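You operate a simulated robot arm through the tools that you are given. There is no shell and no other tool.

You are at the controls of a simulated robot arm. One attempt, no reset.

JOB
Set the length gauge to 200 mm and lay the matching blue stick in it.
Fine: gauge lock to FREE first, back to FIXED once the stop is set.

The check looks at the end state, three seconds after you hand in, the way a careful person would. Anything else that was tipped, shoved, dropped, spilled or broken makes it a failure.

ROBOT AND FRAMES
A 7-joint arm with a two-finger parallel gripper, fixed in place. Base frame: the origin is at the foot of the arm, x ahead of it, y to its left, z up; the work surface is at about z = 0.9. Units: m, rad, N and s.
Its first joint turns from -2.897 to 2.897 rad. Payload 4.4 kg.
The TCP is the grasp point between the finger pads, 0.023 m short of the fingertips. In the tool frame z runs along the fingers and y along their closing line. The gripper opens to 0.094 m. The fingers are 0.038 m wide and 0.01 m thick; the gripper's body (0.054 by 0.096 m) begins 0.039 m behind the TCP.
Orientation is that of the tool frame in the base frame, as a unit quaternion [x, y, z, w]. With the fingers straight down and closing along the base's y, the tool's x points along the base's -x, its y along +y and its z along -z.

CONTROLS
- The arm moves only by the tool nudge_tool. Its argument "plan" is a list of rows, each a list of 3 entries, a list of its own where there are three numbers: the gripper command, from -1 (shut) to 1 (fully open), values between in proportion, then the shift along the tool's x, y, z in m, then the turn, a rotation vector about the tool's x, y, z in rad. In form: [[hand, [tx, ty, tz], [ax, ay, az]], ...]. A call has 1 to 20 rows; each row shifts and turns the commanded pose from where the row before left it, along the tool's axes as they then stand. Rows are played at 5 a second. More than 0.05 m and 0.15 rad between two rows, or a gripper value outside its range, and nothing of the call is played. A pose out of reach is approached as far as the arm can. The call stops where the force on the tool passes 40 N (or 10 N more than at its start, if that is more) or the arm is blocked; 0.2 s more then pass. Each finger travels about 0.072 m/s and halts on what it meets, pressing with about 21 N; the grip force reading is that of the motor and also rises with nothing between the fingers. The clock runs only during rows and for 0.2 s after the last one: add rows that do not move to give the fingers time. It gives the time, the measured TCP pose, the force on the tool (base axes), the opening and the grip force at its end, in the units of the frame above (readings bear some noise), with the torque about the TCP (base axes, N m) and any sound that the robot's microphone picked up.
- Cameras (640 x 400 px; columns grow to the right, rows downward): "scene" is fixed at [0.2199, -0.5005, 1.6258]; the picture's right is [0.93, -0.37, 0.00], its down [-0.17, -0.42, -0.89] and it looks along [0.33, 0.83, -0.45] (base axes); focal length 327 px, centre (320, 200). "wrist" rides on the gripper at [0.086, 0.016, -0.074] in the tool frame; the picture's right is [-0.18, 0.98, 0.00], its down [-0.58, -0.11, -0.81] and it looks along [-0.79, -0.15, 0.59] (tool axes); focal length 243 px, centre (320, 200). There is no depth. A picture from a camera that has moved, and an enlarged one, comes with that camera's place and axes in the base frame and with its lens.
- snapshot(camera): a new picture of that camera. No time passes.
- zoom(camera, box): a new picture of the part [left, top, right, bottom] of that camera's present view, enlarged. No time passes.
- finish_job(): hands the job in; it is judged then, once.

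Places have to be worked out from the pictures, the camera data and where the tool is seen. Open the gripper and draw the arm clear of the work before you hand the job in, unless the task says otherwise.

The tools are called after "Emit:" as a command line: name --argument value ..., lists and objects as JSON in quotes. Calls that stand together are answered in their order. nudge_tool: Moves the arm, as the interface text tells. Its arguments: {"type":"object","properties":{"plan":{"type":"array","items":{"type":"array"}}},"required":["plan"]} The other tools are called the same way: snapshot (camera) takes a picture; zoom (camera, box) takes an enlarged picture of a part of a camera's view; finish_job () hands the job in.

At the start:

```text
t: 0.0
tcp_pos: [0.5861, 0.4351, 1.2472]
tcp_rot: [0.0, 1.0, 0.0, 0.0]
contact_force: [-0.3, 0.3, 0.3]
moment: [0.0, 0.03, -0.02]
grip_width: 0.0943
grasp_force: 0.1
```

scene: 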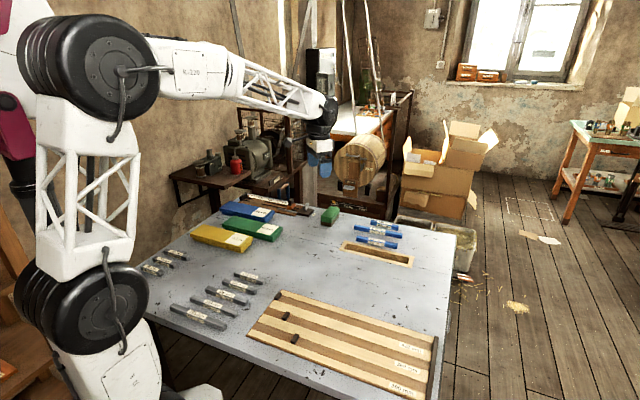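
wrist: 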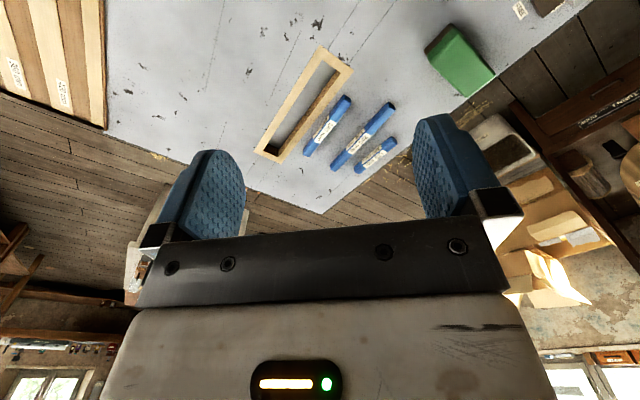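

I see a table with blue sticks, a tray and boards with strips; I'll zoom in to find out which is the gauge and how it's marked.

Emit:
zoom --camera "scene" --box '[240, 280, 450, 400]'

Emit:
zoom --camera "scene" --box '[310, 195, 470, 295]'

Emit:
zoom --camera "scene" --box '[180, 180, 340, 280]'

Emit:
zoom --camera "scene" --box '[130, 240, 290, 340]'

Emit:
zoom --camera "wrist" --box '[230, 30, 420, 180]'

```text
3.05 times, centred on (345, 340) of scene
camera zoom: at [0.2199, -0.5005, 1.6258], right [0.93, -0.37, 0.0], down [-0.17, -0.42, -0.89], along [0.33, 0.83, -0.45], focal length 996 px, centre (244, -227)
```

zoom: 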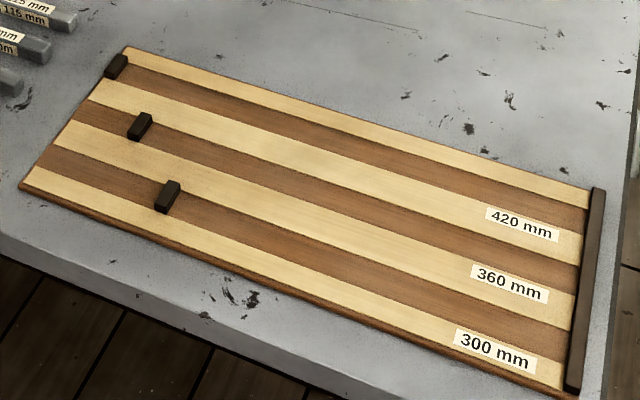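

```text
4.00 times, centred on (390, 245) of scene
camera zoom: at [0.2199, -0.5005, 1.6258], right [0.93, -0.37, 0.0], down [-0.17, -0.42, -0.89], along [0.33, 0.83, -0.45], focal length 1307 px, centre (40, 20)
```

zoom: 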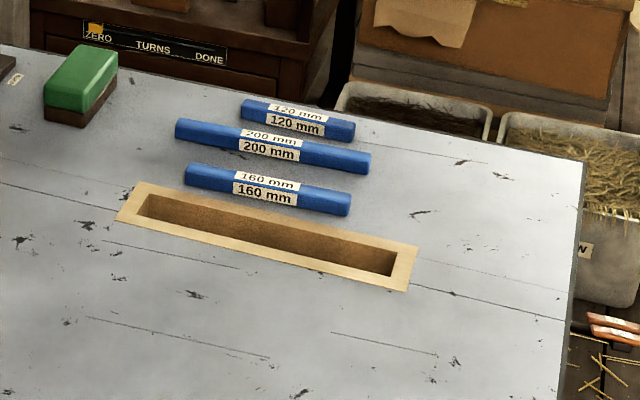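

```text
4.00 times, centred on (260, 230) of scene
camera zoom: at [0.2199, -0.5005, 1.6258], right [0.93, -0.37, 0.0], down [-0.17, -0.42, -0.89], along [0.33, 0.83, -0.45], focal length 1307 px, centre (560, 80)
```

zoom: 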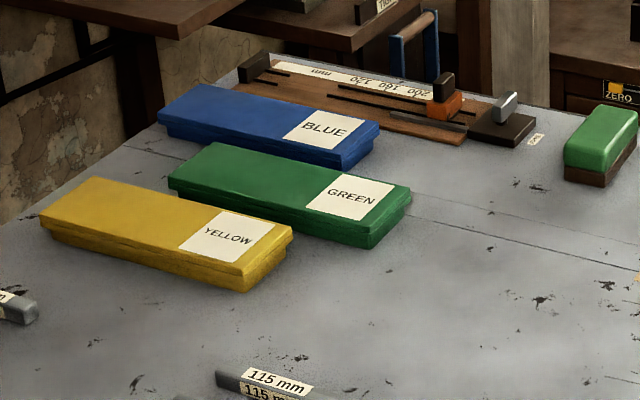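

```text
4.00 times, centred on (210, 290) of scene
camera zoom: at [0.2199, -0.5005, 1.6258], right [0.93, -0.37, 0.0], down [-0.17, -0.42, -0.89], along [0.33, 0.83, -0.45], focal length 1307 px, centre (760, -160)
```

zoom: 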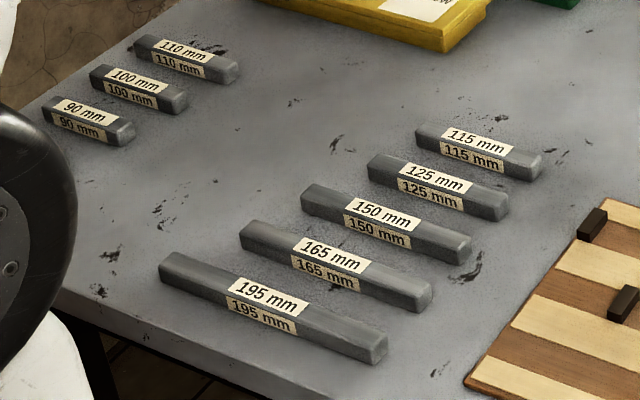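

```text
2.67 times, centred on (325, 105) of wrist
camera zoom: at [0.5005, 0.4514, 1.3221], right [0.18, 0.98, 0.0], down [0.58, -0.11, 0.81], along [0.79, -0.15, -0.59], focal length 647 px, centre (307, 453)
```

zoom: 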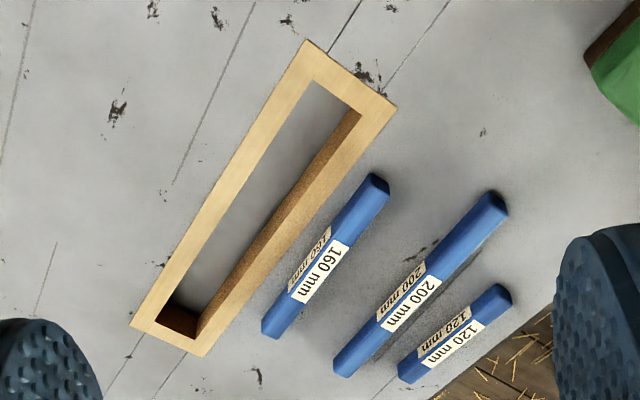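

The gauge appears to be behind the blue box, around (0.55, 0.82), with an orange slider and a lock lever at its near right end. I'll turn the wrist so its camera looks radially outward at it.

Emit:
nudge_tool --plan '[[1, [0.02, 0, 0], [0, 0, -0.15]], [1, [0.02, 0, 0], [0, 0, -0.15]], [1, [0.02, 0, 0], [0, 0, -0.15]], [1, [0.02, 0, 0], [0, 0, -0.15]], [1, [0.02, 0, 0], [0, 0, -0.15]], [1, [0.02, 0, 0], [0, 0, -0.15]], [1, [0, 0, 0], [0, 0, 0]]]'

Emit:
snapshot --camera "wrist"

Emit:
snapshot --camera "scene"

```text
t: 1.6
tcp_pos: [0.4777, 0.3927, 1.2464]
tcp_rot: [-0.437, 0.9, 0.0, 0.0]
contact_force: [0.1, -0.6, -1.5]
moment: [-0.01, 0.01, 0.01]
grip_width: 0.094
grasp_force: 0.1
```

```text
taken
camera wrist: at [0.4117, 0.3353, 1.3215], right [-0.66, 0.75, 0.0], down [0.45, 0.39, 0.81], along [0.61, 0.53, -0.59], focal length 243 px, centre (320, 200)
```

wrist: 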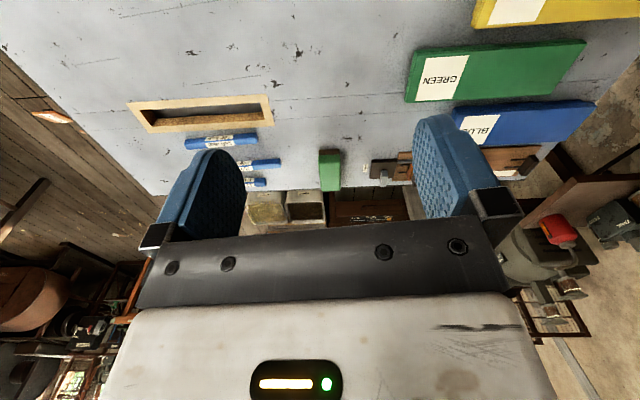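

```text
taken
```

scene: 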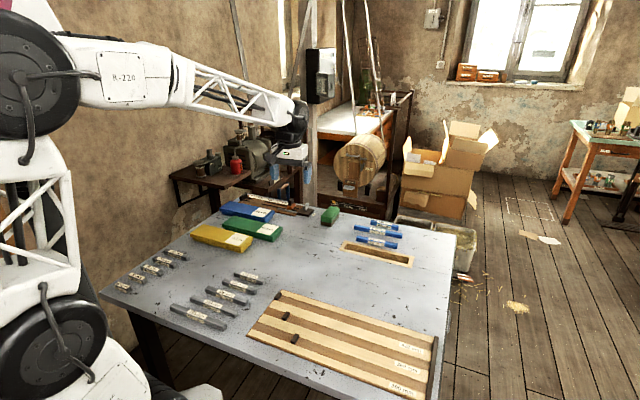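

The gauge is hidden behind the right finger, so I'll slide sideways and turn a bit more to frame it between the fingers.

Emit:
nudge_tool --plan '[[1, [-0.01, 0.044, 0], [0, 0, 0]], [1, [-0.01, 0.044, 0], [0, 0, 0]], [1, [-0.01, 0.044, 0], [0, 0, 0]], [1, [-0.01, 0.044, 0], [0, 0, 0]], [1, [-0.01, 0.044, 0], [0, 0, 0]], [1, [0, 0, 0], [0, 0, -0.1]], [1, [0, 0, 0], [0, 0, -0.1]], [1, [0, 0, 0], [0, 0, 0]]]'

Emit:
snapshot --camera "wrist"

Emit:
zoom --camera "wrist" --box '[230, 60, 430, 240]'

```text
t: 3.4
tcp_pos: [0.3367, 0.568, 1.248]
tcp_rot: [-0.523, 0.852, 0.0, 0.0]
contact_force: [-0.8, 0.4, 0.6]
moment: [-0.01, -0.01, 0.02]
grip_width: 0.094
grasp_force: 0.0
```

```text
taken
camera wrist: at [0.2831, 0.498, 1.323], right [-0.79, 0.61, 0.0], down [0.36, 0.47, 0.81], along [0.49, 0.64, -0.59], focal length 243 px, centre (320, 200)
```

wrist: 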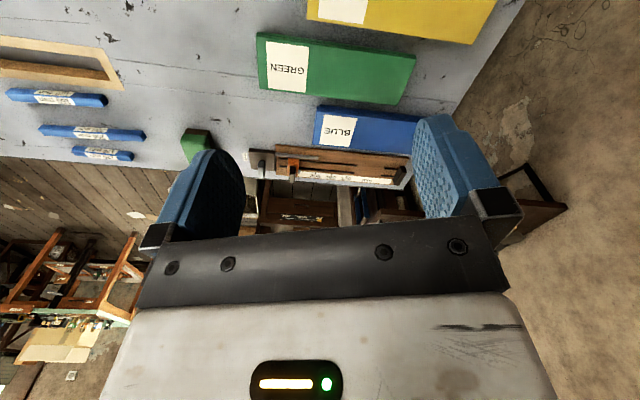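

```text
2.22 times, centred on (330, 150) of wrist
camera zoom: at [0.2831, 0.498, 1.323], right [-0.79, 0.61, 0.0], down [0.36, 0.47, 0.81], along [0.49, 0.64, -0.59], focal length 539 px, centre (298, 311)
```

zoom: 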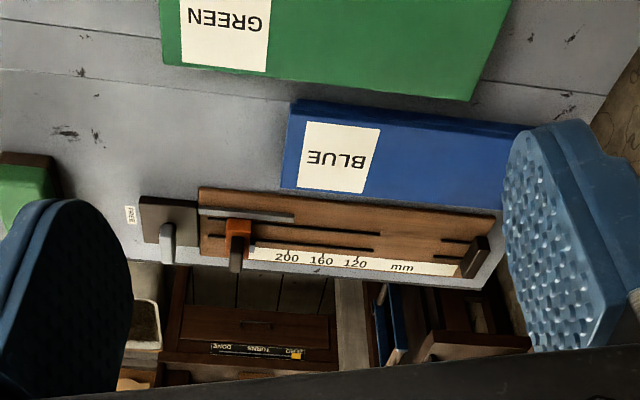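

The gauge lies at the back table edge with its scale (120/160/200) facing away; the slider sits beyond 200. I'll pitch the camera down and move forward and closer for a detailed look.

Emit:
nudge_tool --plan '[[1, [-0.05, 0, 0], [0, 0, 0]], [1, [-0.05, 0, 0], [0, 0, 0]], [1, [-0.04, 0, 0], [0, 0, 0]], [1, [0, 0, 0], [0, 0.14, 0]], [1, [0, 0, 0], [0, 0.14, 0]], [1, [0, 0, 0], [0, 0.14, 0]], [1, [0, 0, 0], [0, 0.14, 0]], [1, [0, 0, 0], [0, 0, 0]]]'

Emit:
snapshot --camera "wrist"

Emit:
zoom --camera "wrist" --box '[230, 60, 430, 185]'

```text
t: 5.2
tcp_pos: [0.402, 0.6935, 1.2478]
tcp_rot: [-0.502, 0.819, -0.145, -0.236]
contact_force: [0.1, 0.7, -1.0]
moment: [-0.04, -0.03, -0.03]
grip_width: 0.0937
grasp_force: 0.0
```

```text
taken
camera wrist: at [0.3719, 0.6711, 1.3568], right [-0.81, 0.58, -0.1], down [0.51, 0.77, 0.37], along [0.29, 0.25, -0.92], focal length 243 px, centre (320, 200)
```

wrist: 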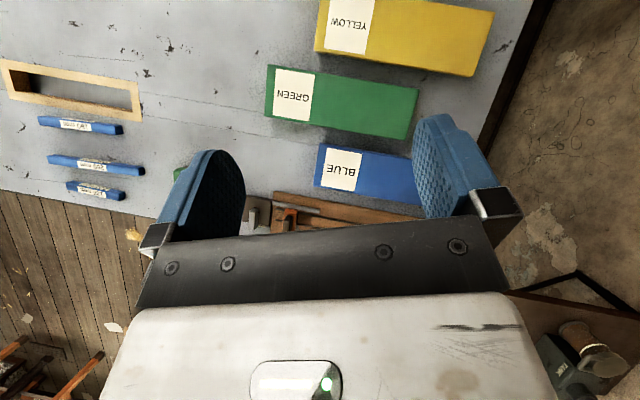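

```text
3.20 times, centred on (330, 122) of wrist
camera zoom: at [0.3719, 0.6711, 1.3568], right [-0.81, 0.58, -0.1], down [0.51, 0.77, 0.37], along [0.29, 0.25, -0.92], focal length 776 px, centre (288, 448)
```

zoom: 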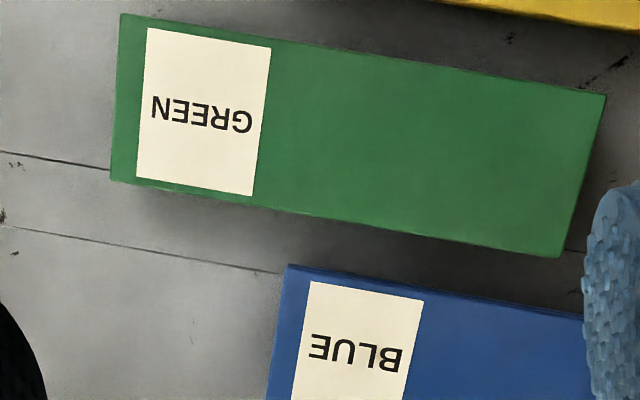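

The gripper body hides the gauge; I'll slide further forward so that the gauge comes up between the fingers.

Emit:
nudge_tool --plan '[[1, [-0.034, 0, -0.021], [0, 0, 0]], [1, [-0.034, 0, -0.021], [0, 0, 0]], [1, [-0.034, 0, -0.021], [0, 0, 0]], [1, [0, 0, 0], [0, 0, 0]]]'

Emit:
snapshot --camera "wrist"

Emit:
zoom --camera "wrist" --box '[230, 90, 430, 215]'

```text
t: 6.2
tcp_pos: [0.4574, 0.8016, 1.2441]
tcp_rot: [-0.502, 0.82, -0.144, -0.236]
contact_force: [-0.8, -0.6, 0.7]
moment: [0.0, -0.04, -0.01]
grip_width: 0.0939
grasp_force: 0.1
```

```text
taken
camera wrist: at [0.4274, 0.7783, 1.3539], right [-0.81, 0.58, -0.1], down [0.51, 0.77, 0.37], along [0.29, 0.25, -0.92], focal length 243 px, centre (320, 200)
```

wrist: 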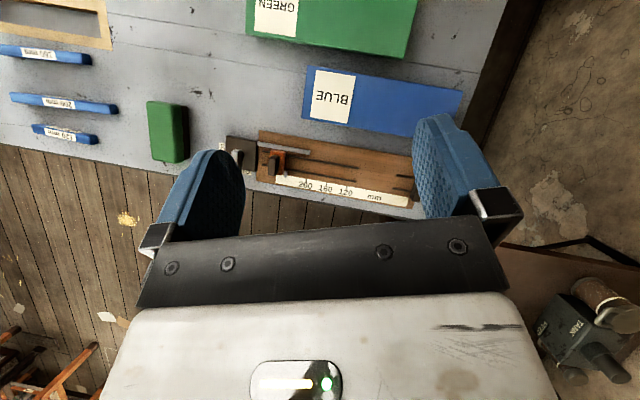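

```text
3.20 times, centred on (330, 152) of wrist
camera zoom: at [0.4274, 0.7783, 1.3539], right [-0.81, 0.58, -0.1], down [0.51, 0.77, 0.37], along [0.29, 0.25, -0.92], focal length 776 px, centre (288, 352)
```

zoom: 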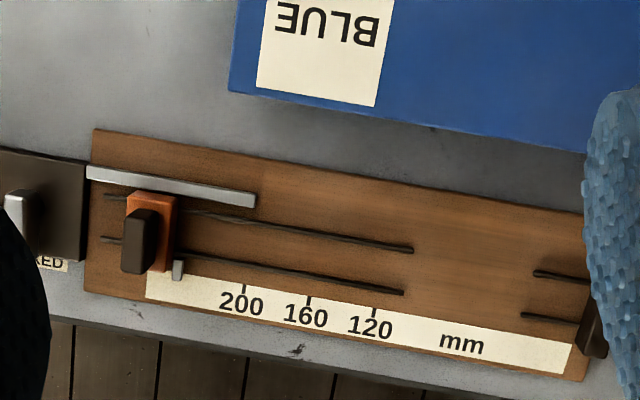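

Clear view: the pointer tab stands near 240 and must move ~40 mm toward 200; the lock lever is partially hidden. I'll shift sideways to view the lock and its labels.

Emit:
nudge_tool --plan '[[1, [0, -0.04, 0], [0, 0, 0]], [1, [0, -0.04, 0], [0, 0, 0]], [1, [0, -0.04, 0], [0, 0, 0]], [1, [0, 0, 0], [0, 0, 0]]]'

Emit:
snapshot --camera "wrist"

Emit:
zoom --camera "wrist" --box '[230, 110, 390, 210]'

Emit:
zoom --camera "scene" --box '[260, 190, 340, 230]'

```text
t: 7.2
tcp_pos: [0.5629, 0.7457, 1.2437]
tcp_rot: [-0.502, 0.819, -0.145, -0.237]
contact_force: [0.8, -0.7, -0.1]
moment: [0.01, -0.01, -0.01]
grip_width: 0.0939
grasp_force: 0.1
```

```text
taken
camera wrist: at [0.535, 0.7235, 1.3534], right [-0.81, 0.58, -0.1], down [0.51, 0.77, 0.37], along [0.29, 0.25, -0.92], focal length 243 px, centre (320, 200)
```

wrist: 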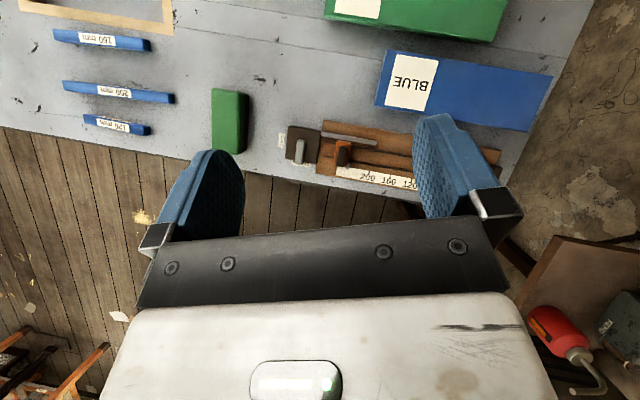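

```text
4.00 times, centred on (310, 160) of wrist
camera zoom: at [0.535, 0.7235, 1.3534], right [-0.81, 0.58, -0.1], down [0.51, 0.77, 0.37], along [0.29, 0.25, -0.92], focal length 970 px, centre (360, 360)
```

zoom: 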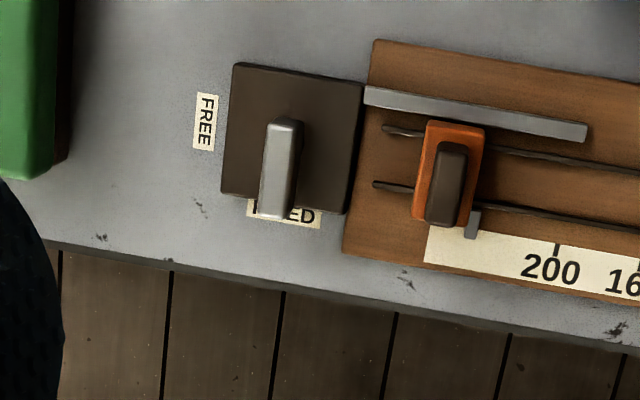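

```text
8.00 times, centred on (300, 210) of scene
camera zoom: at [0.2199, -0.5005, 1.6258], right [0.93, -0.37, 0.0], down [-0.17, -0.42, -0.89], along [0.33, 0.83, -0.45], focal length 2614 px, centre (480, 120)
```

zoom: 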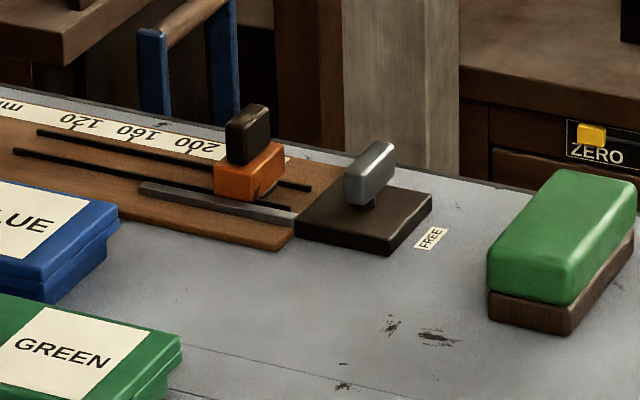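

The lock is a knob bar on a ~60 mm square plate at about (0.638, 0.738), bar now pointing at FIXED (az ≈45°), needing a 90° clockwise turn to FREE. I'll bring the tool upright with the closing line along the gauge axis and hover above the knob.

Emit:
nudge_tool --plan '[[0.2, [0, 0, 0], [0, -0.14, 0]], [0.2, [0, 0, 0], [0, -0.14, 0]], [0.2, [0, 0, 0], [0, -0.14, 0]], [0.2, [0, 0, 0], [0, -0.14, 0]], [0.2, [0, 0, 0], [0, 0, 0.15]], [0.2, [0, 0, 0], [0, 0, 0.15]], [0.2, [0, 0, 0], [0, 0, 0.0147]], [0.2, [-0.02, -0.03, 0.03], [0, 0, 0]], [0.2, [-0.0274, -0.0287, 0.03], [0, 0, 0]], [0.2, [0, 0, 0.04], [0, 0, 0]], [0.2, [0, 0, 0.04], [0, 0, 0]], [0.2, [0, 0, 0.04], [0, 0, 0]], [0.2, [0, 0, 0], [0, 0, 0]]]'

Emit:
snapshot --camera "wrist"

Emit:
snapshot --camera "scene"

```text
t: 10.0
tcp_pos: [0.6378, 0.7379, 1.0654]
tcp_rot: [-0.383, 0.924, 0.001, 0.0]
contact_force: [-0.2, -0.8, -0.3]
moment: [-0.04, 0.0, -0.03]
grip_width: 0.0567
grasp_force: 0.0
```

```text
taken
camera wrist: at [0.5645, 0.6884, 1.1418], right [-0.57, 0.82, 0.0], down [0.49, 0.33, 0.81], along [0.67, 0.46, -0.59], focal length 243 px, centre (320, 200)
```

wrist: 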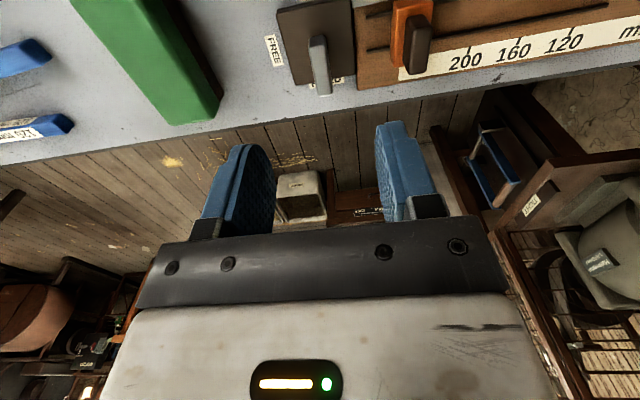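

```text
taken
```

scene: 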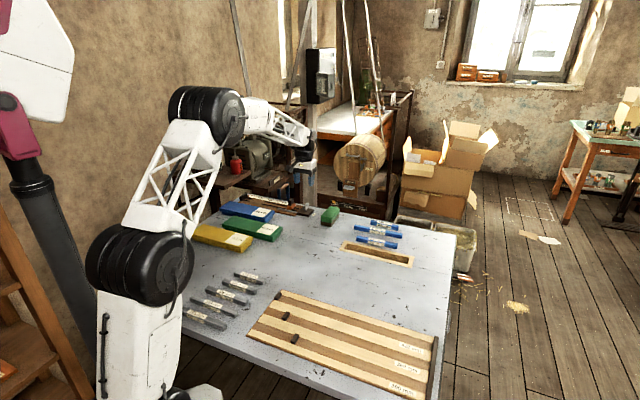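

Hovering above the knob; zooming to measure the offset between the tool axis and knob.

Emit:
zoom --camera "wrist" --box '[250, 0, 410, 100]'

```text
4.00 times, centred on (330, 50) of wrist
camera zoom: at [0.5645, 0.6884, 1.1418], right [-0.57, 0.82, 0.0], down [0.49, 0.33, 0.81], along [0.67, 0.46, -0.59], focal length 970 px, centre (280, 800)
```

zoom: 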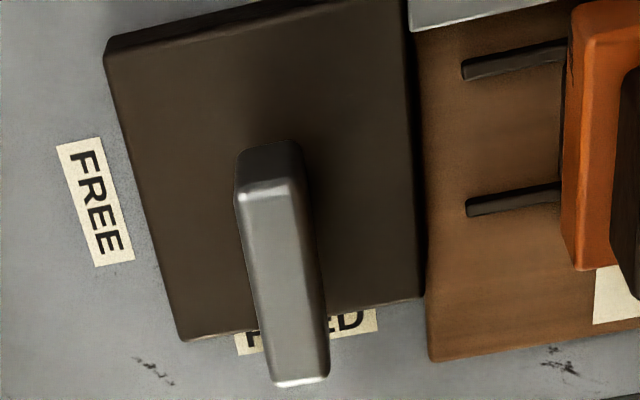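

The plate centre reads about (-3, 0) mm from the tool axis, the bar top slightly further out. I'll check the shaft and heights in the scene view.

Emit:
zoom --camera "scene" --box '[280, 180, 340, 218]'

```text
10.53 times, centred on (310, 199) of scene
camera zoom: at [0.2199, -0.5005, 1.6258], right [0.93, -0.37, 0.0], down [-0.17, -0.42, -0.89], along [0.33, 0.83, -0.45], focal length 3439 px, centre (425, 210)
```

zoom: 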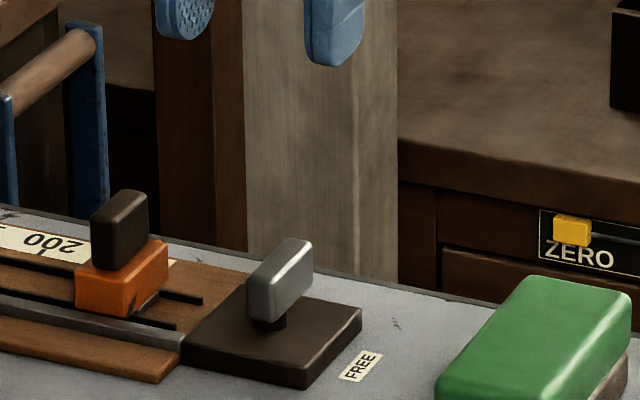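

Bar sits about z 0.93–0.95, shaft at plate centre. Descending on it with fingers either side, not closing yet.

Emit:
nudge_tool --plan '[[0.2, [-0.003, 0, 0.04], [0, 0, 0]], [0.2, [0, 0, 0.04], [0, 0, 0]], [0.2, [0, 0, 0.02], [0, 0, 0]], [0.2, [0, 0, 0.012], [0, 0, 0]], [0.2, [0, 0, 0.009], [0, 0, 0]], [0.2, [0, 0, 0], [0, 0, 0]]]'

Emit:
snapshot --camera "wrist"

Emit:
zoom --camera "scene" --box '[280, 180, 340, 218]'

```text
t: 11.4
tcp_pos: [0.6397, 0.7401, 0.9474]
tcp_rot: [-0.383, 0.924, 0.0, 0.0]
contact_force: [-0.7, 0.1, 0.0]
moment: [0.0, -0.01, -0.01]
grip_width: 0.0566
grasp_force: 0.0
```

```text
taken
camera wrist: at [0.5668, 0.6902, 1.021], right [-0.57, 0.82, 0.0], down [0.49, 0.33, 0.81], along [0.67, 0.46, -0.59], focal length 243 px, centre (320, 200)
```

wrist: 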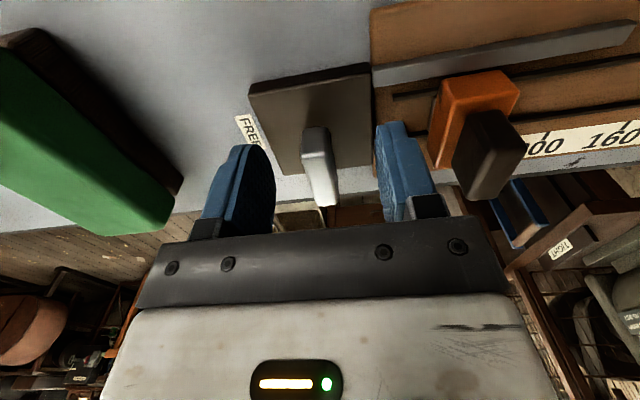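

```text
10.53 times, centred on (310, 199) of scene
camera zoom: at [0.2199, -0.5005, 1.6258], right [0.93, -0.37, 0.0], down [-0.17, -0.42, -0.89], along [0.33, 0.83, -0.45], focal length 3439 px, centre (425, 210)
```

zoom: 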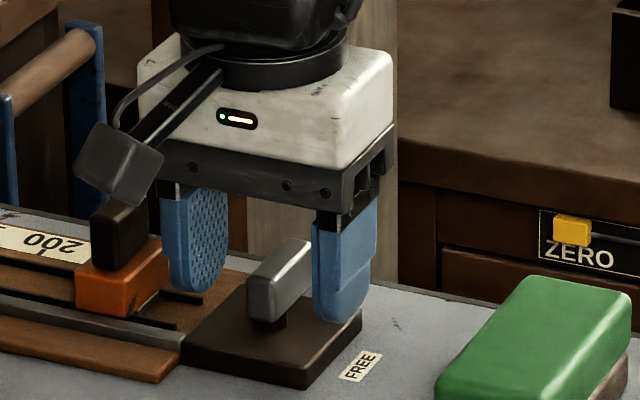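

Fingers straddle the bar with clearance over the plate. Closing on it.

Emit:
nudge_tool --plan '[[-1, [0, 0, 0], [0, 0, 0]], [-1, [0, 0, 0], [0, 0, 0]], [-1, [0, 0, 0], [0, 0, 0]], [-1, [0, 0, 0], [0, 0, 0]]]'

Emit:
snapshot --camera "wrist"

```text
t: 12.4
tcp_pos: [0.6398, 0.7404, 0.9465]
tcp_rot: [-0.383, 0.924, 0.0, 0.0]
contact_force: [10.5, -11.7, 0.0]
moment: [-0.07, -0.32, -0.02]
grip_width: 0.0139
grasp_force: 45.1
```

```text
taken
camera wrist: at [0.5672, 0.6897, 1.0211], right [-0.56, 0.83, 0.0], down [0.49, 0.33, 0.81], along [0.67, 0.46, -0.59], focal length 243 px, centre (320, 200)
```

wrist: 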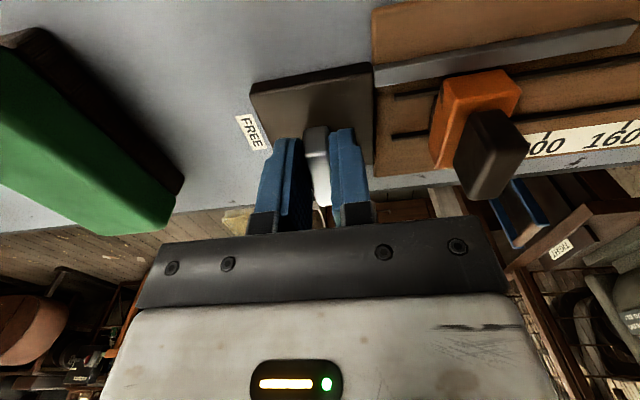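

Gripped (13.9 mm wide bar) but with ~16 N sideways preload toward tool −y; I'll relieve it by shifting slightly that way.

Emit:
nudge_tool --plan '[[-1, [0, -0.001, 0], [0, 0, 0]], [-1, [0, 0, 0], [0, 0, 0]]]'

```text
t: 13.0
tcp_pos: [0.6393, 0.7393, 0.9467]
tcp_rot: [-0.383, 0.924, 0.0, 0.0]
contact_force: [4.5, 7.6, -1.1]
moment: [-0.7, 0.75, -0.05]
grip_width: 0.0139
grasp_force: 45.5
```

Side preload is gone. Turning the knob clockwise in small steps and checking force and torque.

Emit:
nudge_tool --plan '[[-1, [0, 0, 0], [0, 0, 0.08]], [-1, [0, 0, 0], [0, 0, 0.08]], [-1, [0, 0, 0], [0, 0, 0.08]], [-1, [0, 0, 0], [0, 0, 0]]]'

Emit:
snapshot --camera "wrist"

```text
t: 14.0
tcp_pos: [0.6396, 0.7385, 0.9468]
tcp_rot: [-0.269, 0.963, 0.001, 0.0]
contact_force: [-3.0, 10.7, 8.1]
moment: [0.44, -0.43, 0.03]
grip_width: 0.0139
grasp_force: 45.5
```

```text
taken
camera wrist: at [0.5575, 0.7083, 1.021], right [-0.35, 0.94, 0.0], down [0.55, 0.21, 0.81], along [0.75, 0.28, -0.59], focal length 243 px, centre (320, 200)
```

wrist: 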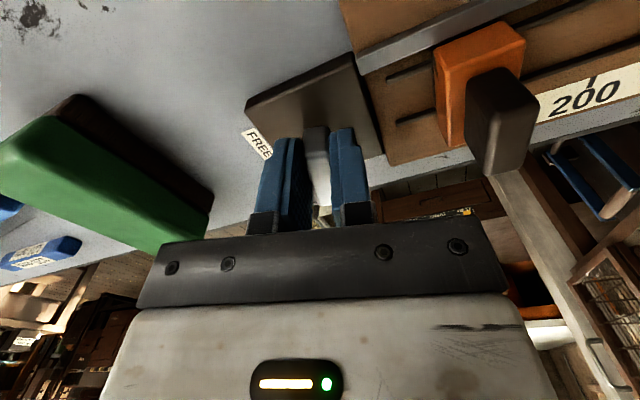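

The knob follows with low forces. Continuing the turn.

Emit:
nudge_tool --plan '[[-1, [0, 0, 0], [0, 0, 0.09]], [-1, [0, 0, 0], [0, 0, 0.09]], [-1, [0, 0, 0], [0, 0, 0.09]], [-1, [0, 0, 0], [0, 0, 0.09]], [-1, [0, 0, 0], [0, 0, 0.09]], [-1, [0, 0, 0], [0, 0, 0.09]], [-1, [0, 0, 0], [0, 0, 0]]]'

Emit:
snapshot --camera "wrist"

Emit:
zoom --camera "scene" --box '[270, 175, 350, 225]'

```text
t: 15.6
tcp_pos: [0.64, 0.7397, 0.9459]
tcp_rot: [-0.002, 1.0, 0.0, 0.0]
contact_force: [-13.4, 4.1, 23.2]
moment: [0.0, 0.75, 0.03]
grip_width: 0.0139
grasp_force: 45.2
```

```text
taken
camera wrist: at [0.5534, 0.7549, 1.021], right [0.18, 0.98, 0.0], down [0.58, -0.11, 0.81], along [0.79, -0.14, -0.59], focal length 243 px, centre (320, 200)
```

wrist: 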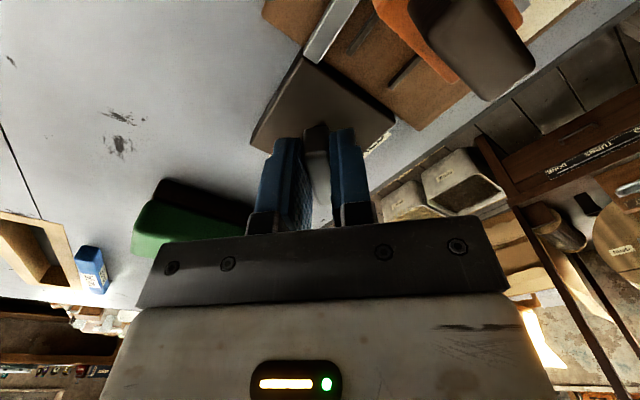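

```text
8.00 times, centred on (310, 200) of scene
camera zoom: at [0.2199, -0.5005, 1.6258], right [0.93, -0.37, 0.0], down [-0.17, -0.42, -0.89], along [0.33, 0.83, -0.45], focal length 2614 px, centre (400, 200)
```

zoom: 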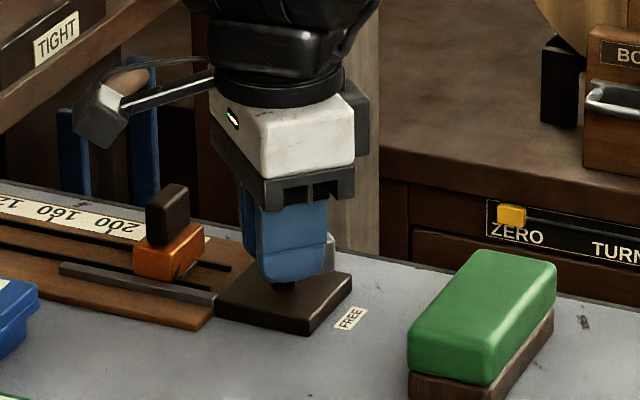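

Halfway (45°), some preload up and to −x; I'll relieve it while continuing to turn.

Emit:
nudge_tool --plan '[[-1, [0.001, 0, -0.001], [0, 0, 0.05]], [-1, [0, 0, 0], [0, 0, 0.08]], [-1, [0, 0, 0], [0, 0, 0.08]], [-1, [0, 0, 0], [0, 0, 0.08]], [-1, [0, 0, 0], [0, 0, 0.08]], [-1, [0, 0, 0], [0, 0, 0]]]'

Emit:
snapshot --camera "wrist"

Emit:
zoom --camera "scene" --box '[270, 175, 350, 225]'

```text
t: 17.0
tcp_pos: [0.6406, 0.739, 0.9462]
tcp_rot: [0.181, 0.983, 0.0, 0.0]
contact_force: [29.9, 19.5, -2.1]
moment: [-0.07, -1.38, 0.03]
grip_width: 0.0138
grasp_force: 44.8
```

```text
taken
camera wrist: at [0.5649, 0.7851, 1.021], right [0.52, 0.85, 0.0], down [0.5, -0.31, 0.81], along [0.69, -0.42, -0.59], focal length 243 px, centre (320, 200)
```

wrist: 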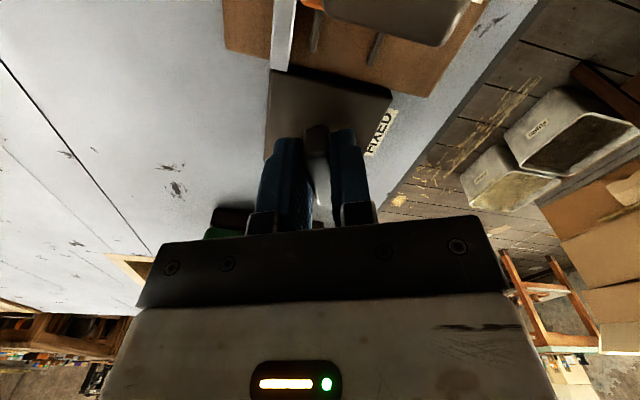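

```text
8.00 times, centred on (310, 200) of scene
camera zoom: at [0.2199, -0.5005, 1.6258], right [0.93, -0.37, 0.0], down [-0.17, -0.42, -0.89], along [0.33, 0.83, -0.45], focal length 2614 px, centre (400, 200)
```

zoom: 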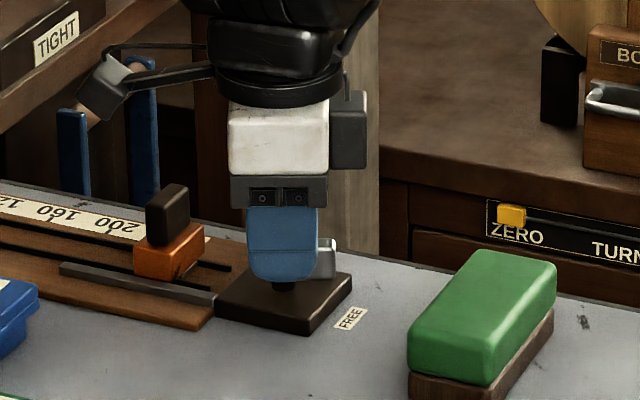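

Lateral force is 36 N toward +x,+y; relieve by moving that way before continuing.

Emit:
nudge_tool --plan '[[-1, [-0.0008, 0.001, 0], [0, 0, 0]], [-1, [-0.0005, 0.0008, 0], [0, 0, 0]], [-1, [0, 0, 0], [0, 0, 0]]]'

```text
t: 17.7
tcp_pos: [0.6401, 0.7384, 0.9452]
tcp_rot: [0.181, 0.984, -0.002, 0.0]
contact_force: [-9.8, -12.7, 7.2]
moment: [0.15, 0.14, 0.02]
grip_width: 0.0137
grasp_force: 44.7
stopped in row 3: the force on the tool passed its limit at 49 N (the readings are from after the stop); the commanded pose is now the measured one
```

The stop reset the commanded pose to the measured one, and forces are moderate. Continue turning in small steps.

Emit:
nudge_tool --plan '[[-1, [0, 0, 0], [0, 0, 0.04]], [-1, [0, 0, 0], [0, 0, 0.04]], [-1, [0, 0, 0], [0, 0, 0.04]], [-1, [0, 0, 0], [0, 0, 0]]]'

```text
t: 18.7
tcp_pos: [0.6388, 0.7397, 0.946]
tcp_rot: [0.24, 0.971, -0.001, -0.001]
contact_force: [-10.2, -22.1, 12.7]
moment: [0.26, 0.7, 0.0]
grip_width: 0.014
grasp_force: 45.1
```

Still turning (θ ≈ −28°); easing 1 mm along tool −y and continuing to −45°.

Emit:
nudge_tool --plan '[[-1, [0, -0.0007, 0], [0, 0, 0.03]], [-1, [0, 0, 0], [0, 0, 0.05]], [-1, [0, 0, 0], [0, 0, 0.05]], [-1, [0, 0, 0], [0, 0, 0.05]], [-1, [0, 0, 0], [0, 0, 0]]]'

Emit:
zoom --camera "scene" --box '[270, 175, 350, 225]'

```text
t: 19.9
tcp_pos: [0.639, 0.7395, 0.947]
tcp_rot: [0.326, 0.945, -0.002, 0.0]
contact_force: [22.0, 8.2, 11.5]
moment: [0.52, -0.11, -0.02]
grip_width: 0.0136
grasp_force: 44.3
```

```text
8.00 times, centred on (310, 200) of scene
camera zoom: at [0.2199, -0.5005, 1.6258], right [0.93, -0.37, 0.0], down [-0.17, -0.42, -0.89], along [0.33, 0.83, -0.45], focal length 2614 px, centre (400, 200)
```

zoom: 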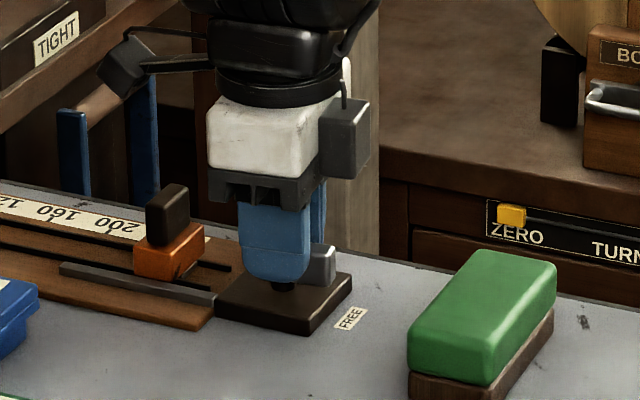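

θ ≈ −38°; finishing the last ~0.13 rad to FREE.

Emit:
nudge_tool --plan '[[-1, [0, 0.0004, 0], [0, 0, 0.04]], [-1, [0, 0, 0], [0, 0, 0.05]], [-1, [0, 0, 0], [0, 0, 0.04]], [-1, [0, 0, 0], [0, 0, 0]]]'

Emit:
snapshot --camera "wrist"

```text
t: 20.9
tcp_pos: [0.639, 0.7399, 0.9458]
tcp_rot: [0.387, 0.922, -0.001, 0.0]
contact_force: [10.4, 2.2, 20.9]
moment: [0.35, -0.23, 0.49]
grip_width: 0.0136
grasp_force: 45.1
```

```text
taken
camera wrist: at [0.5909, 0.8122, 1.0209], right [0.83, 0.56, 0.0], down [0.33, -0.49, 0.81], along [0.45, -0.67, -0.59], focal length 243 px, centre (320, 200)
```

wrist: 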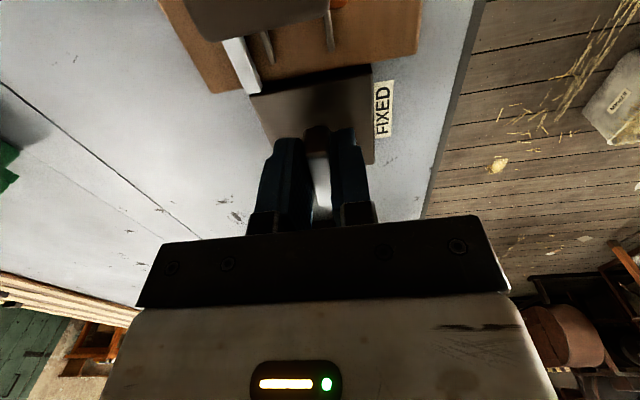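

A 0.49 N·m torque indicates the end stop at 90°: FREE. Opening and lifting straight up.

Emit:
nudge_tool --plan '[[0.2, [0, 0, 0], [0, 0, 0]], [0.2, [0, 0, 0], [0, 0, 0]], [0.2, [0, 0, 0], [0, 0, 0]], [0.2, [0, 0, -0.03], [0, 0, 0]], [0.2, [0, 0, -0.04], [0, 0, 0]], [0.2, [0, 0, -0.04], [0, 0, 0]], [0.2, [0, 0, 0], [0, 0, 0]]]'

Emit:
snapshot --camera "wrist"

Emit:
zoom --camera "scene" --box '[270, 175, 350, 225]'

```text
t: 22.5
tcp_pos: [0.6393, 0.7395, 1.0579]
tcp_rot: [0.387, 0.922, -0.001, 0.0]
contact_force: [0.0, -0.9, 0.3]
moment: [0.0, -0.01, 0.0]
grip_width: 0.0564
grasp_force: 0.1
```

```text
taken
camera wrist: at [0.5903, 0.8134, 1.1313], right [0.83, 0.56, 0.0], down [0.33, -0.49, 0.81], along [0.45, -0.67, -0.59], focal length 243 px, centre (320, 200)
```

wrist: 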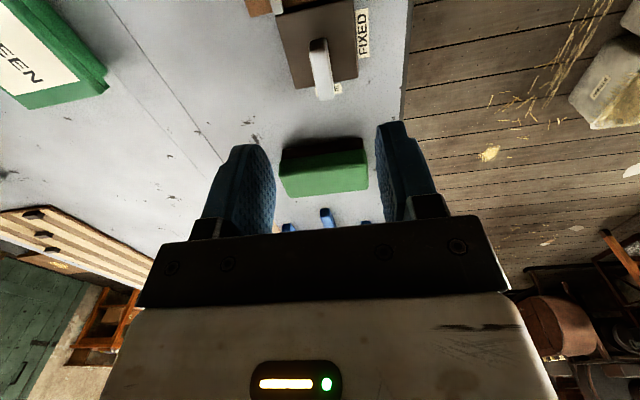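

```text
8.00 times, centred on (310, 200) of scene
camera zoom: at [0.2199, -0.5005, 1.6258], right [0.93, -0.37, 0.0], down [-0.17, -0.42, -0.89], along [0.33, 0.83, -0.45], focal length 2614 px, centre (400, 200)
```

zoom: 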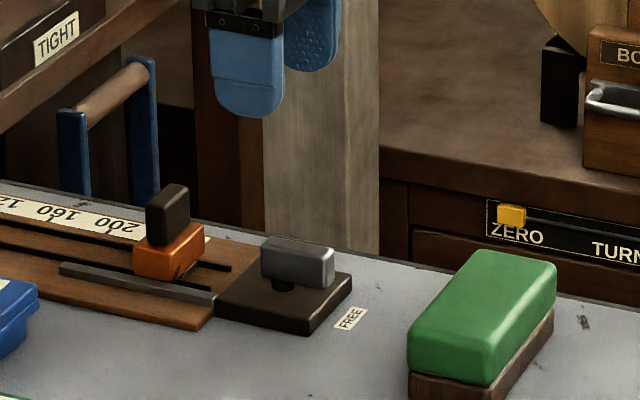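

Lock is FREE. Next the stick: the blue 200 mm stick lies parallel to the gauge at about (0.84, 0.478). I'll travel there at safe height and look before grasping.

Emit:
nudge_tool --plan '[[0.2, [-0.0366, -0.0048, -0.005], [0, 0, 0]], [0.2, [-0.0366, -0.0048, -0.005], [0, 0, 0]], [0.2, [-0.0366, -0.0048, 0], [0, 0, 0]], [0.2, [-0.0366, -0.0048, 0], [0, 0, 0]], [0.2, [-0.0366, -0.0048, 0], [0, 0, 0]], [0.2, [-0.0366, -0.0048, 0], [0, 0, 0]], [0.2, [-0.0366, -0.0048, 0], [0, 0, 0]], [0.2, [-0.0366, -0.0048, 0], [0, 0, 0]], [0.2, [-0.0366, -0.0048, 0], [0, 0, 0]], [0.2, [0, 0, 0], [0, 0, 0]]]'

Emit:
snapshot --camera "wrist"

Emit:
snapshot --camera "scene"

```text
t: 24.7
tcp_pos: [0.8434, 0.4725, 1.0648]
tcp_rot: [0.386, 0.922, -0.002, -0.001]
contact_force: [0.5, 0.2, 0.7]
moment: [-0.01, 0.01, 0.01]
grip_width: 0.0565
grasp_force: 0.0
```

```text
taken
camera wrist: at [0.7933, 0.5463, 1.1389], right [0.83, 0.56, 0.0], down [0.33, -0.49, 0.81], along [0.45, -0.67, -0.59], focal length 243 px, centre (320, 200)
```

wrist: 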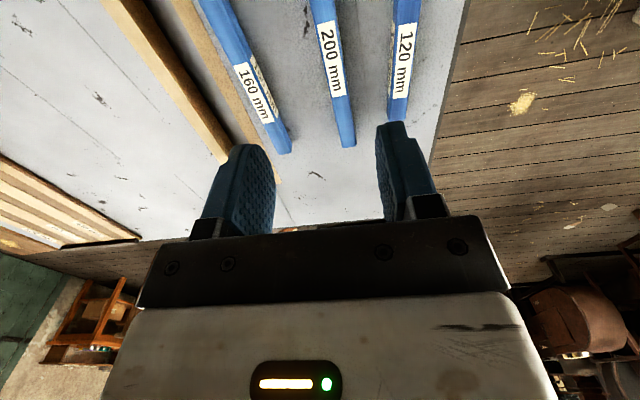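

```text
taken
```

scene: 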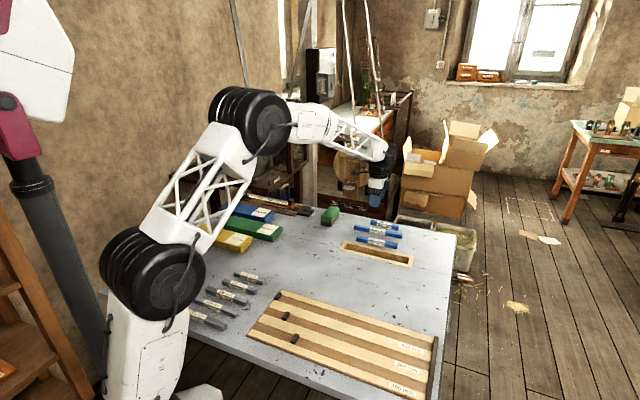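

The 200 stick is below, slightly rotated relative to the fingers. Zooming to measure its axis precisely.

Emit:
zoom --camera "wrist" --box '[240, 0, 440, 160]'

```text
2.50 times, centred on (340, 80) of wrist
camera zoom: at [0.7933, 0.5463, 1.1389], right [0.83, 0.56, 0.0], down [0.33, -0.49, 0.81], along [0.45, -0.67, -0.59], focal length 606 px, centre (270, 500)
```

zoom: 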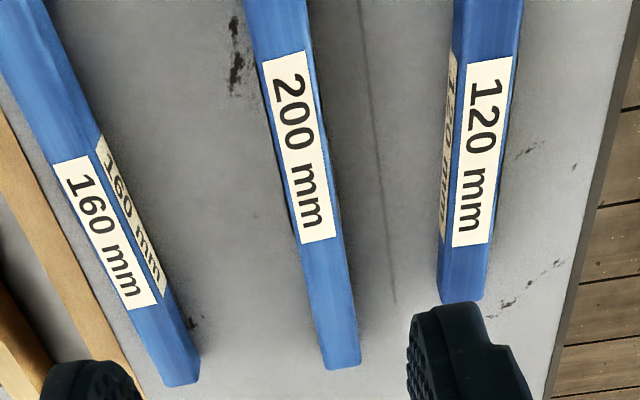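

The stick's top is at z≈0.921 and its axis ~3° off the fingers. Since placement will be near the reach limit, I'll first go (empty) above the gauge bed to inspect the bed and test reach.

Emit:
nudge_tool --plan '[[0.2, [0.0444, 0.0033, 0], [0, 0, 0]], [0.2, [0.0444, 0.0033, 0], [0, 0, 0]], [0.2, [0.0444, 0.0033, 0], [0, 0, 0]], [0.2, [0.0444, 0.0033, 0], [0, 0, 0]], [0.2, [0.0444, 0.0033, 0], [0, 0, 0]], [0.2, [0.0444, 0.0033, 0], [0, 0, 0]], [0.2, [0.0444, 0.0033, 0], [0, 0, 0]], [0.2, [0.0444, 0.0033, 0], [0, 0, 0]], [0.2, [0.0444, 0.0033, 0], [0, 0, 0]], [0.2, [0.0444, 0.0033, 0], [0, 0, 0]], [0.2, [0.0444, 0.0033, 0], [0, 0, 0]], [0.2, [0.0444, 0.0033, 0], [0, 0, 0]], [0.2, [0, 0, 0], [0, 0, 0]]]'

Emit:
snapshot --camera "wrist"

Emit:
snapshot --camera "scene"

```text
t: 27.5
tcp_pos: [0.4938, 0.8831, 1.0657]
tcp_rot: [0.387, 0.922, -0.001, 0.0]
contact_force: [0.2, -0.2, -0.4]
moment: [0.0, -0.02, -0.02]
grip_width: 0.0563
grasp_force: 0.1
```

```text
taken
camera wrist: at [0.4451, 0.9558, 1.1404], right [0.83, 0.56, 0.0], down [0.33, -0.49, 0.81], along [0.45, -0.67, -0.59], focal length 243 px, centre (320, 200)
```

wrist: 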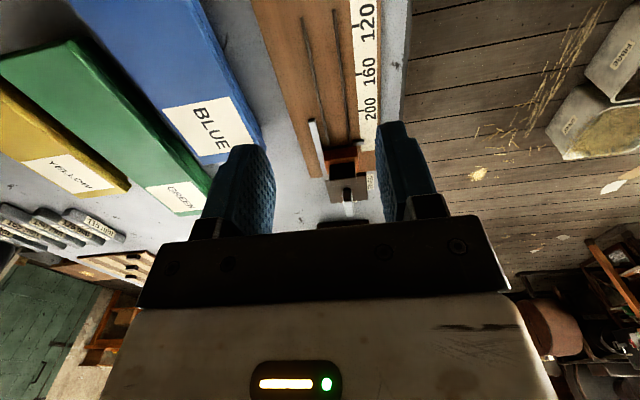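

```text
taken
```

scene: 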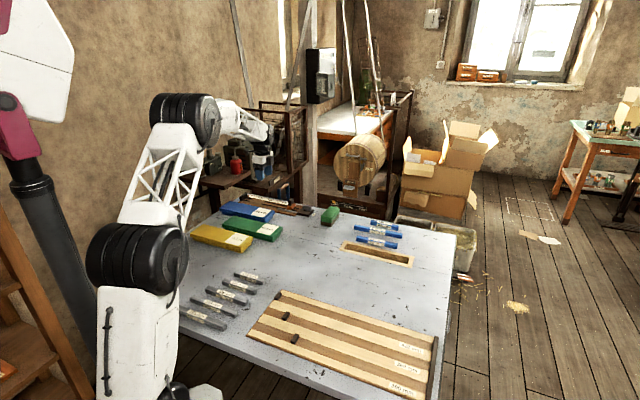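

Reached w=0.974, s=−0.275 (radius 1.01) fine at this height. Now lowering in this spot to test reach near the bed (fingers over empty bed).

Emit:
nudge_tool --plan '[[0.2, [0, 0, 0.03], [0, 0, 0]], [0.2, [0, 0, 0.03], [0, 0, 0]], [0.2, [0, 0, 0.03], [0, 0, 0]], [0.2, [0, 0, 0.02], [0, 0, 0]], [0.2, [0, 0, 0], [0, 0, 0]], [0.2, [0, 0, 0], [0, 0, 0]]]'

Emit:
snapshot --camera "wrist"

Emit:
zoom --camera "scene" --box '[230, 175, 310, 225]'

```text
t: 28.9
tcp_pos: [0.4941, 0.8815, 0.9556]
tcp_rot: [0.386, 0.922, -0.002, -0.001]
contact_force: [0.0, -0.7, -0.1]
moment: [-0.02, -0.05, 0.01]
grip_width: 0.0562
grasp_force: 0.1
```

```text
taken
camera wrist: at [0.4458, 0.9558, 1.031], right [0.83, 0.56, 0.0], down [0.33, -0.49, 0.81], along [0.45, -0.67, -0.59], focal length 243 px, centre (320, 200)
```

wrist: 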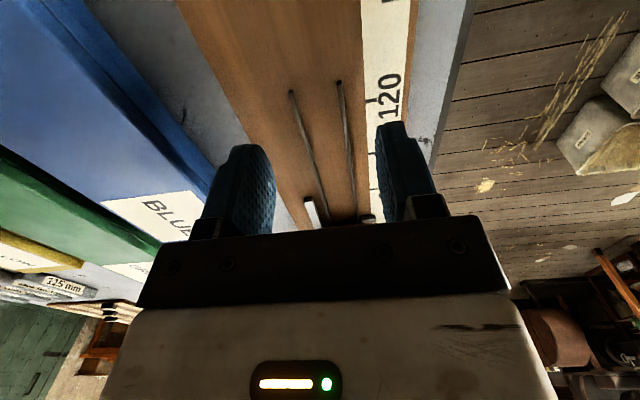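

```text
8.00 times, centred on (270, 200) of scene
camera zoom: at [0.2199, -0.5005, 1.6258], right [0.93, -0.37, 0.0], down [-0.17, -0.42, -0.89], along [0.33, 0.83, -0.45], focal length 2614 px, centre (720, 200)
```

zoom: 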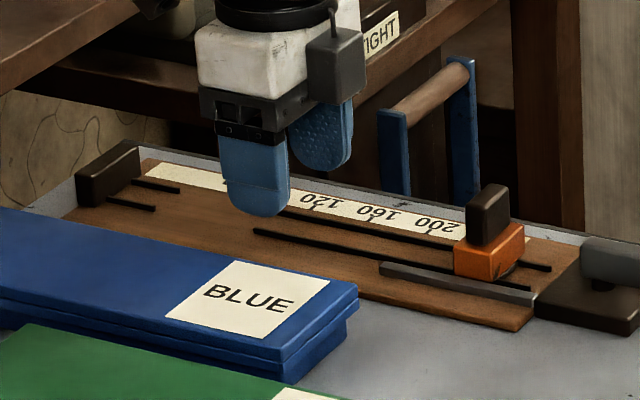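

Reach is fine with the tool vertical (radius 1.01 at z 0.956), and the gauge axis is within 0.5° of the tool. Now back up and over to the 200 stick, aligning yaw with it.

Emit:
nudge_tool --plan '[[0.2, [0, 0, -0.04], [0, 0, 0]], [0.2, [0, 0, -0.04], [0, 0, 0]], [0.2, [0, 0, -0.03], [0, 0, 0]], [0.2, [-0.0471, -0.0024, 0], [0, 0, 0]], [0.2, [-0.0471, -0.0024, 0], [0, 0, 0]], [0.2, [-0.0471, -0.0024, 0], [0, 0, 0]], [0.2, [-0.0471, -0.0024, 0], [0, 0, 0]], [0.2, [-0.0471, -0.0024, 0], [0, 0, 0]], [0.2, [-0.0471, -0.0024, 0], [0, 0, 0]], [0.2, [-0.0471, -0.0024, 0], [0, 0, 0]], [0.2, [-0.0471, -0.0024, 0], [0, 0, 0]], [0.2, [-0.0471, -0.0024, 0], [0, 0, 0]], [0.2, [-0.0471, -0.0024, 0], [0, 0, 0]], [0.2, [-0.0471, -0.0024, 0], [0, 0, 0]], [0.2, [-0.0471, -0.0024, 0], [0, 0, 0]], [0.0, [0, 0, 0.03], [0, 0, -0.0576]], [0.0, [0, 0, 0.03], [0, 0, 0]], [0.0, [0, 0, 0], [0, 0, 0]]]'

Emit:
snapshot --camera "wrist"

Emit:
zoom --camera "wrist" --box '[240, 0, 440, 160]'

```text
t: 32.7
tcp_pos: [0.8721, 0.4578, 1.0038]
tcp_rot: [0.359, 0.933, -0.002, 0.0]
contact_force: [0.0, -0.3, 0.1]
moment: [-0.03, -0.01, 0.0]
grip_width: 0.0469
grasp_force: 0.1
```

```text
taken
camera wrist: at [0.8193, 0.5278, 1.0797], right [0.8, 0.6, 0.0], down [0.36, -0.47, 0.81], along [0.49, -0.64, -0.59], focal length 243 px, centre (320, 200)
```

wrist: 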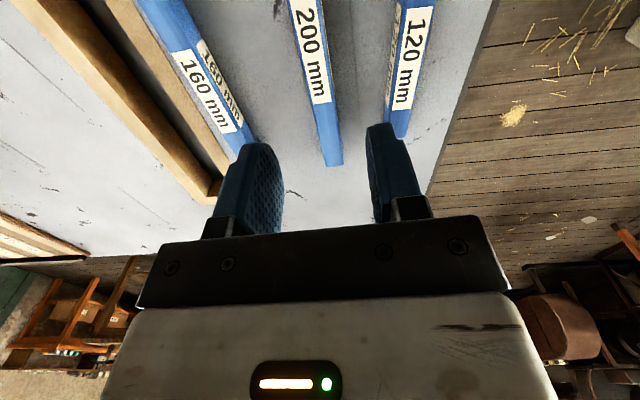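

```text
2.50 times, centred on (340, 80) of wrist
camera zoom: at [0.8193, 0.5278, 1.0797], right [0.8, 0.6, 0.0], down [0.36, -0.47, 0.81], along [0.49, -0.64, -0.59], focal length 606 px, centre (270, 500)
```

zoom: 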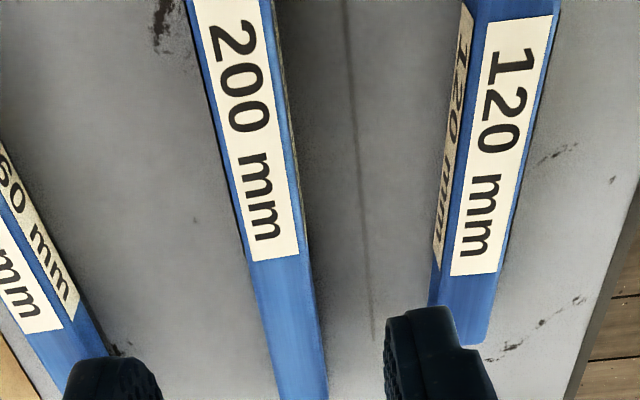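

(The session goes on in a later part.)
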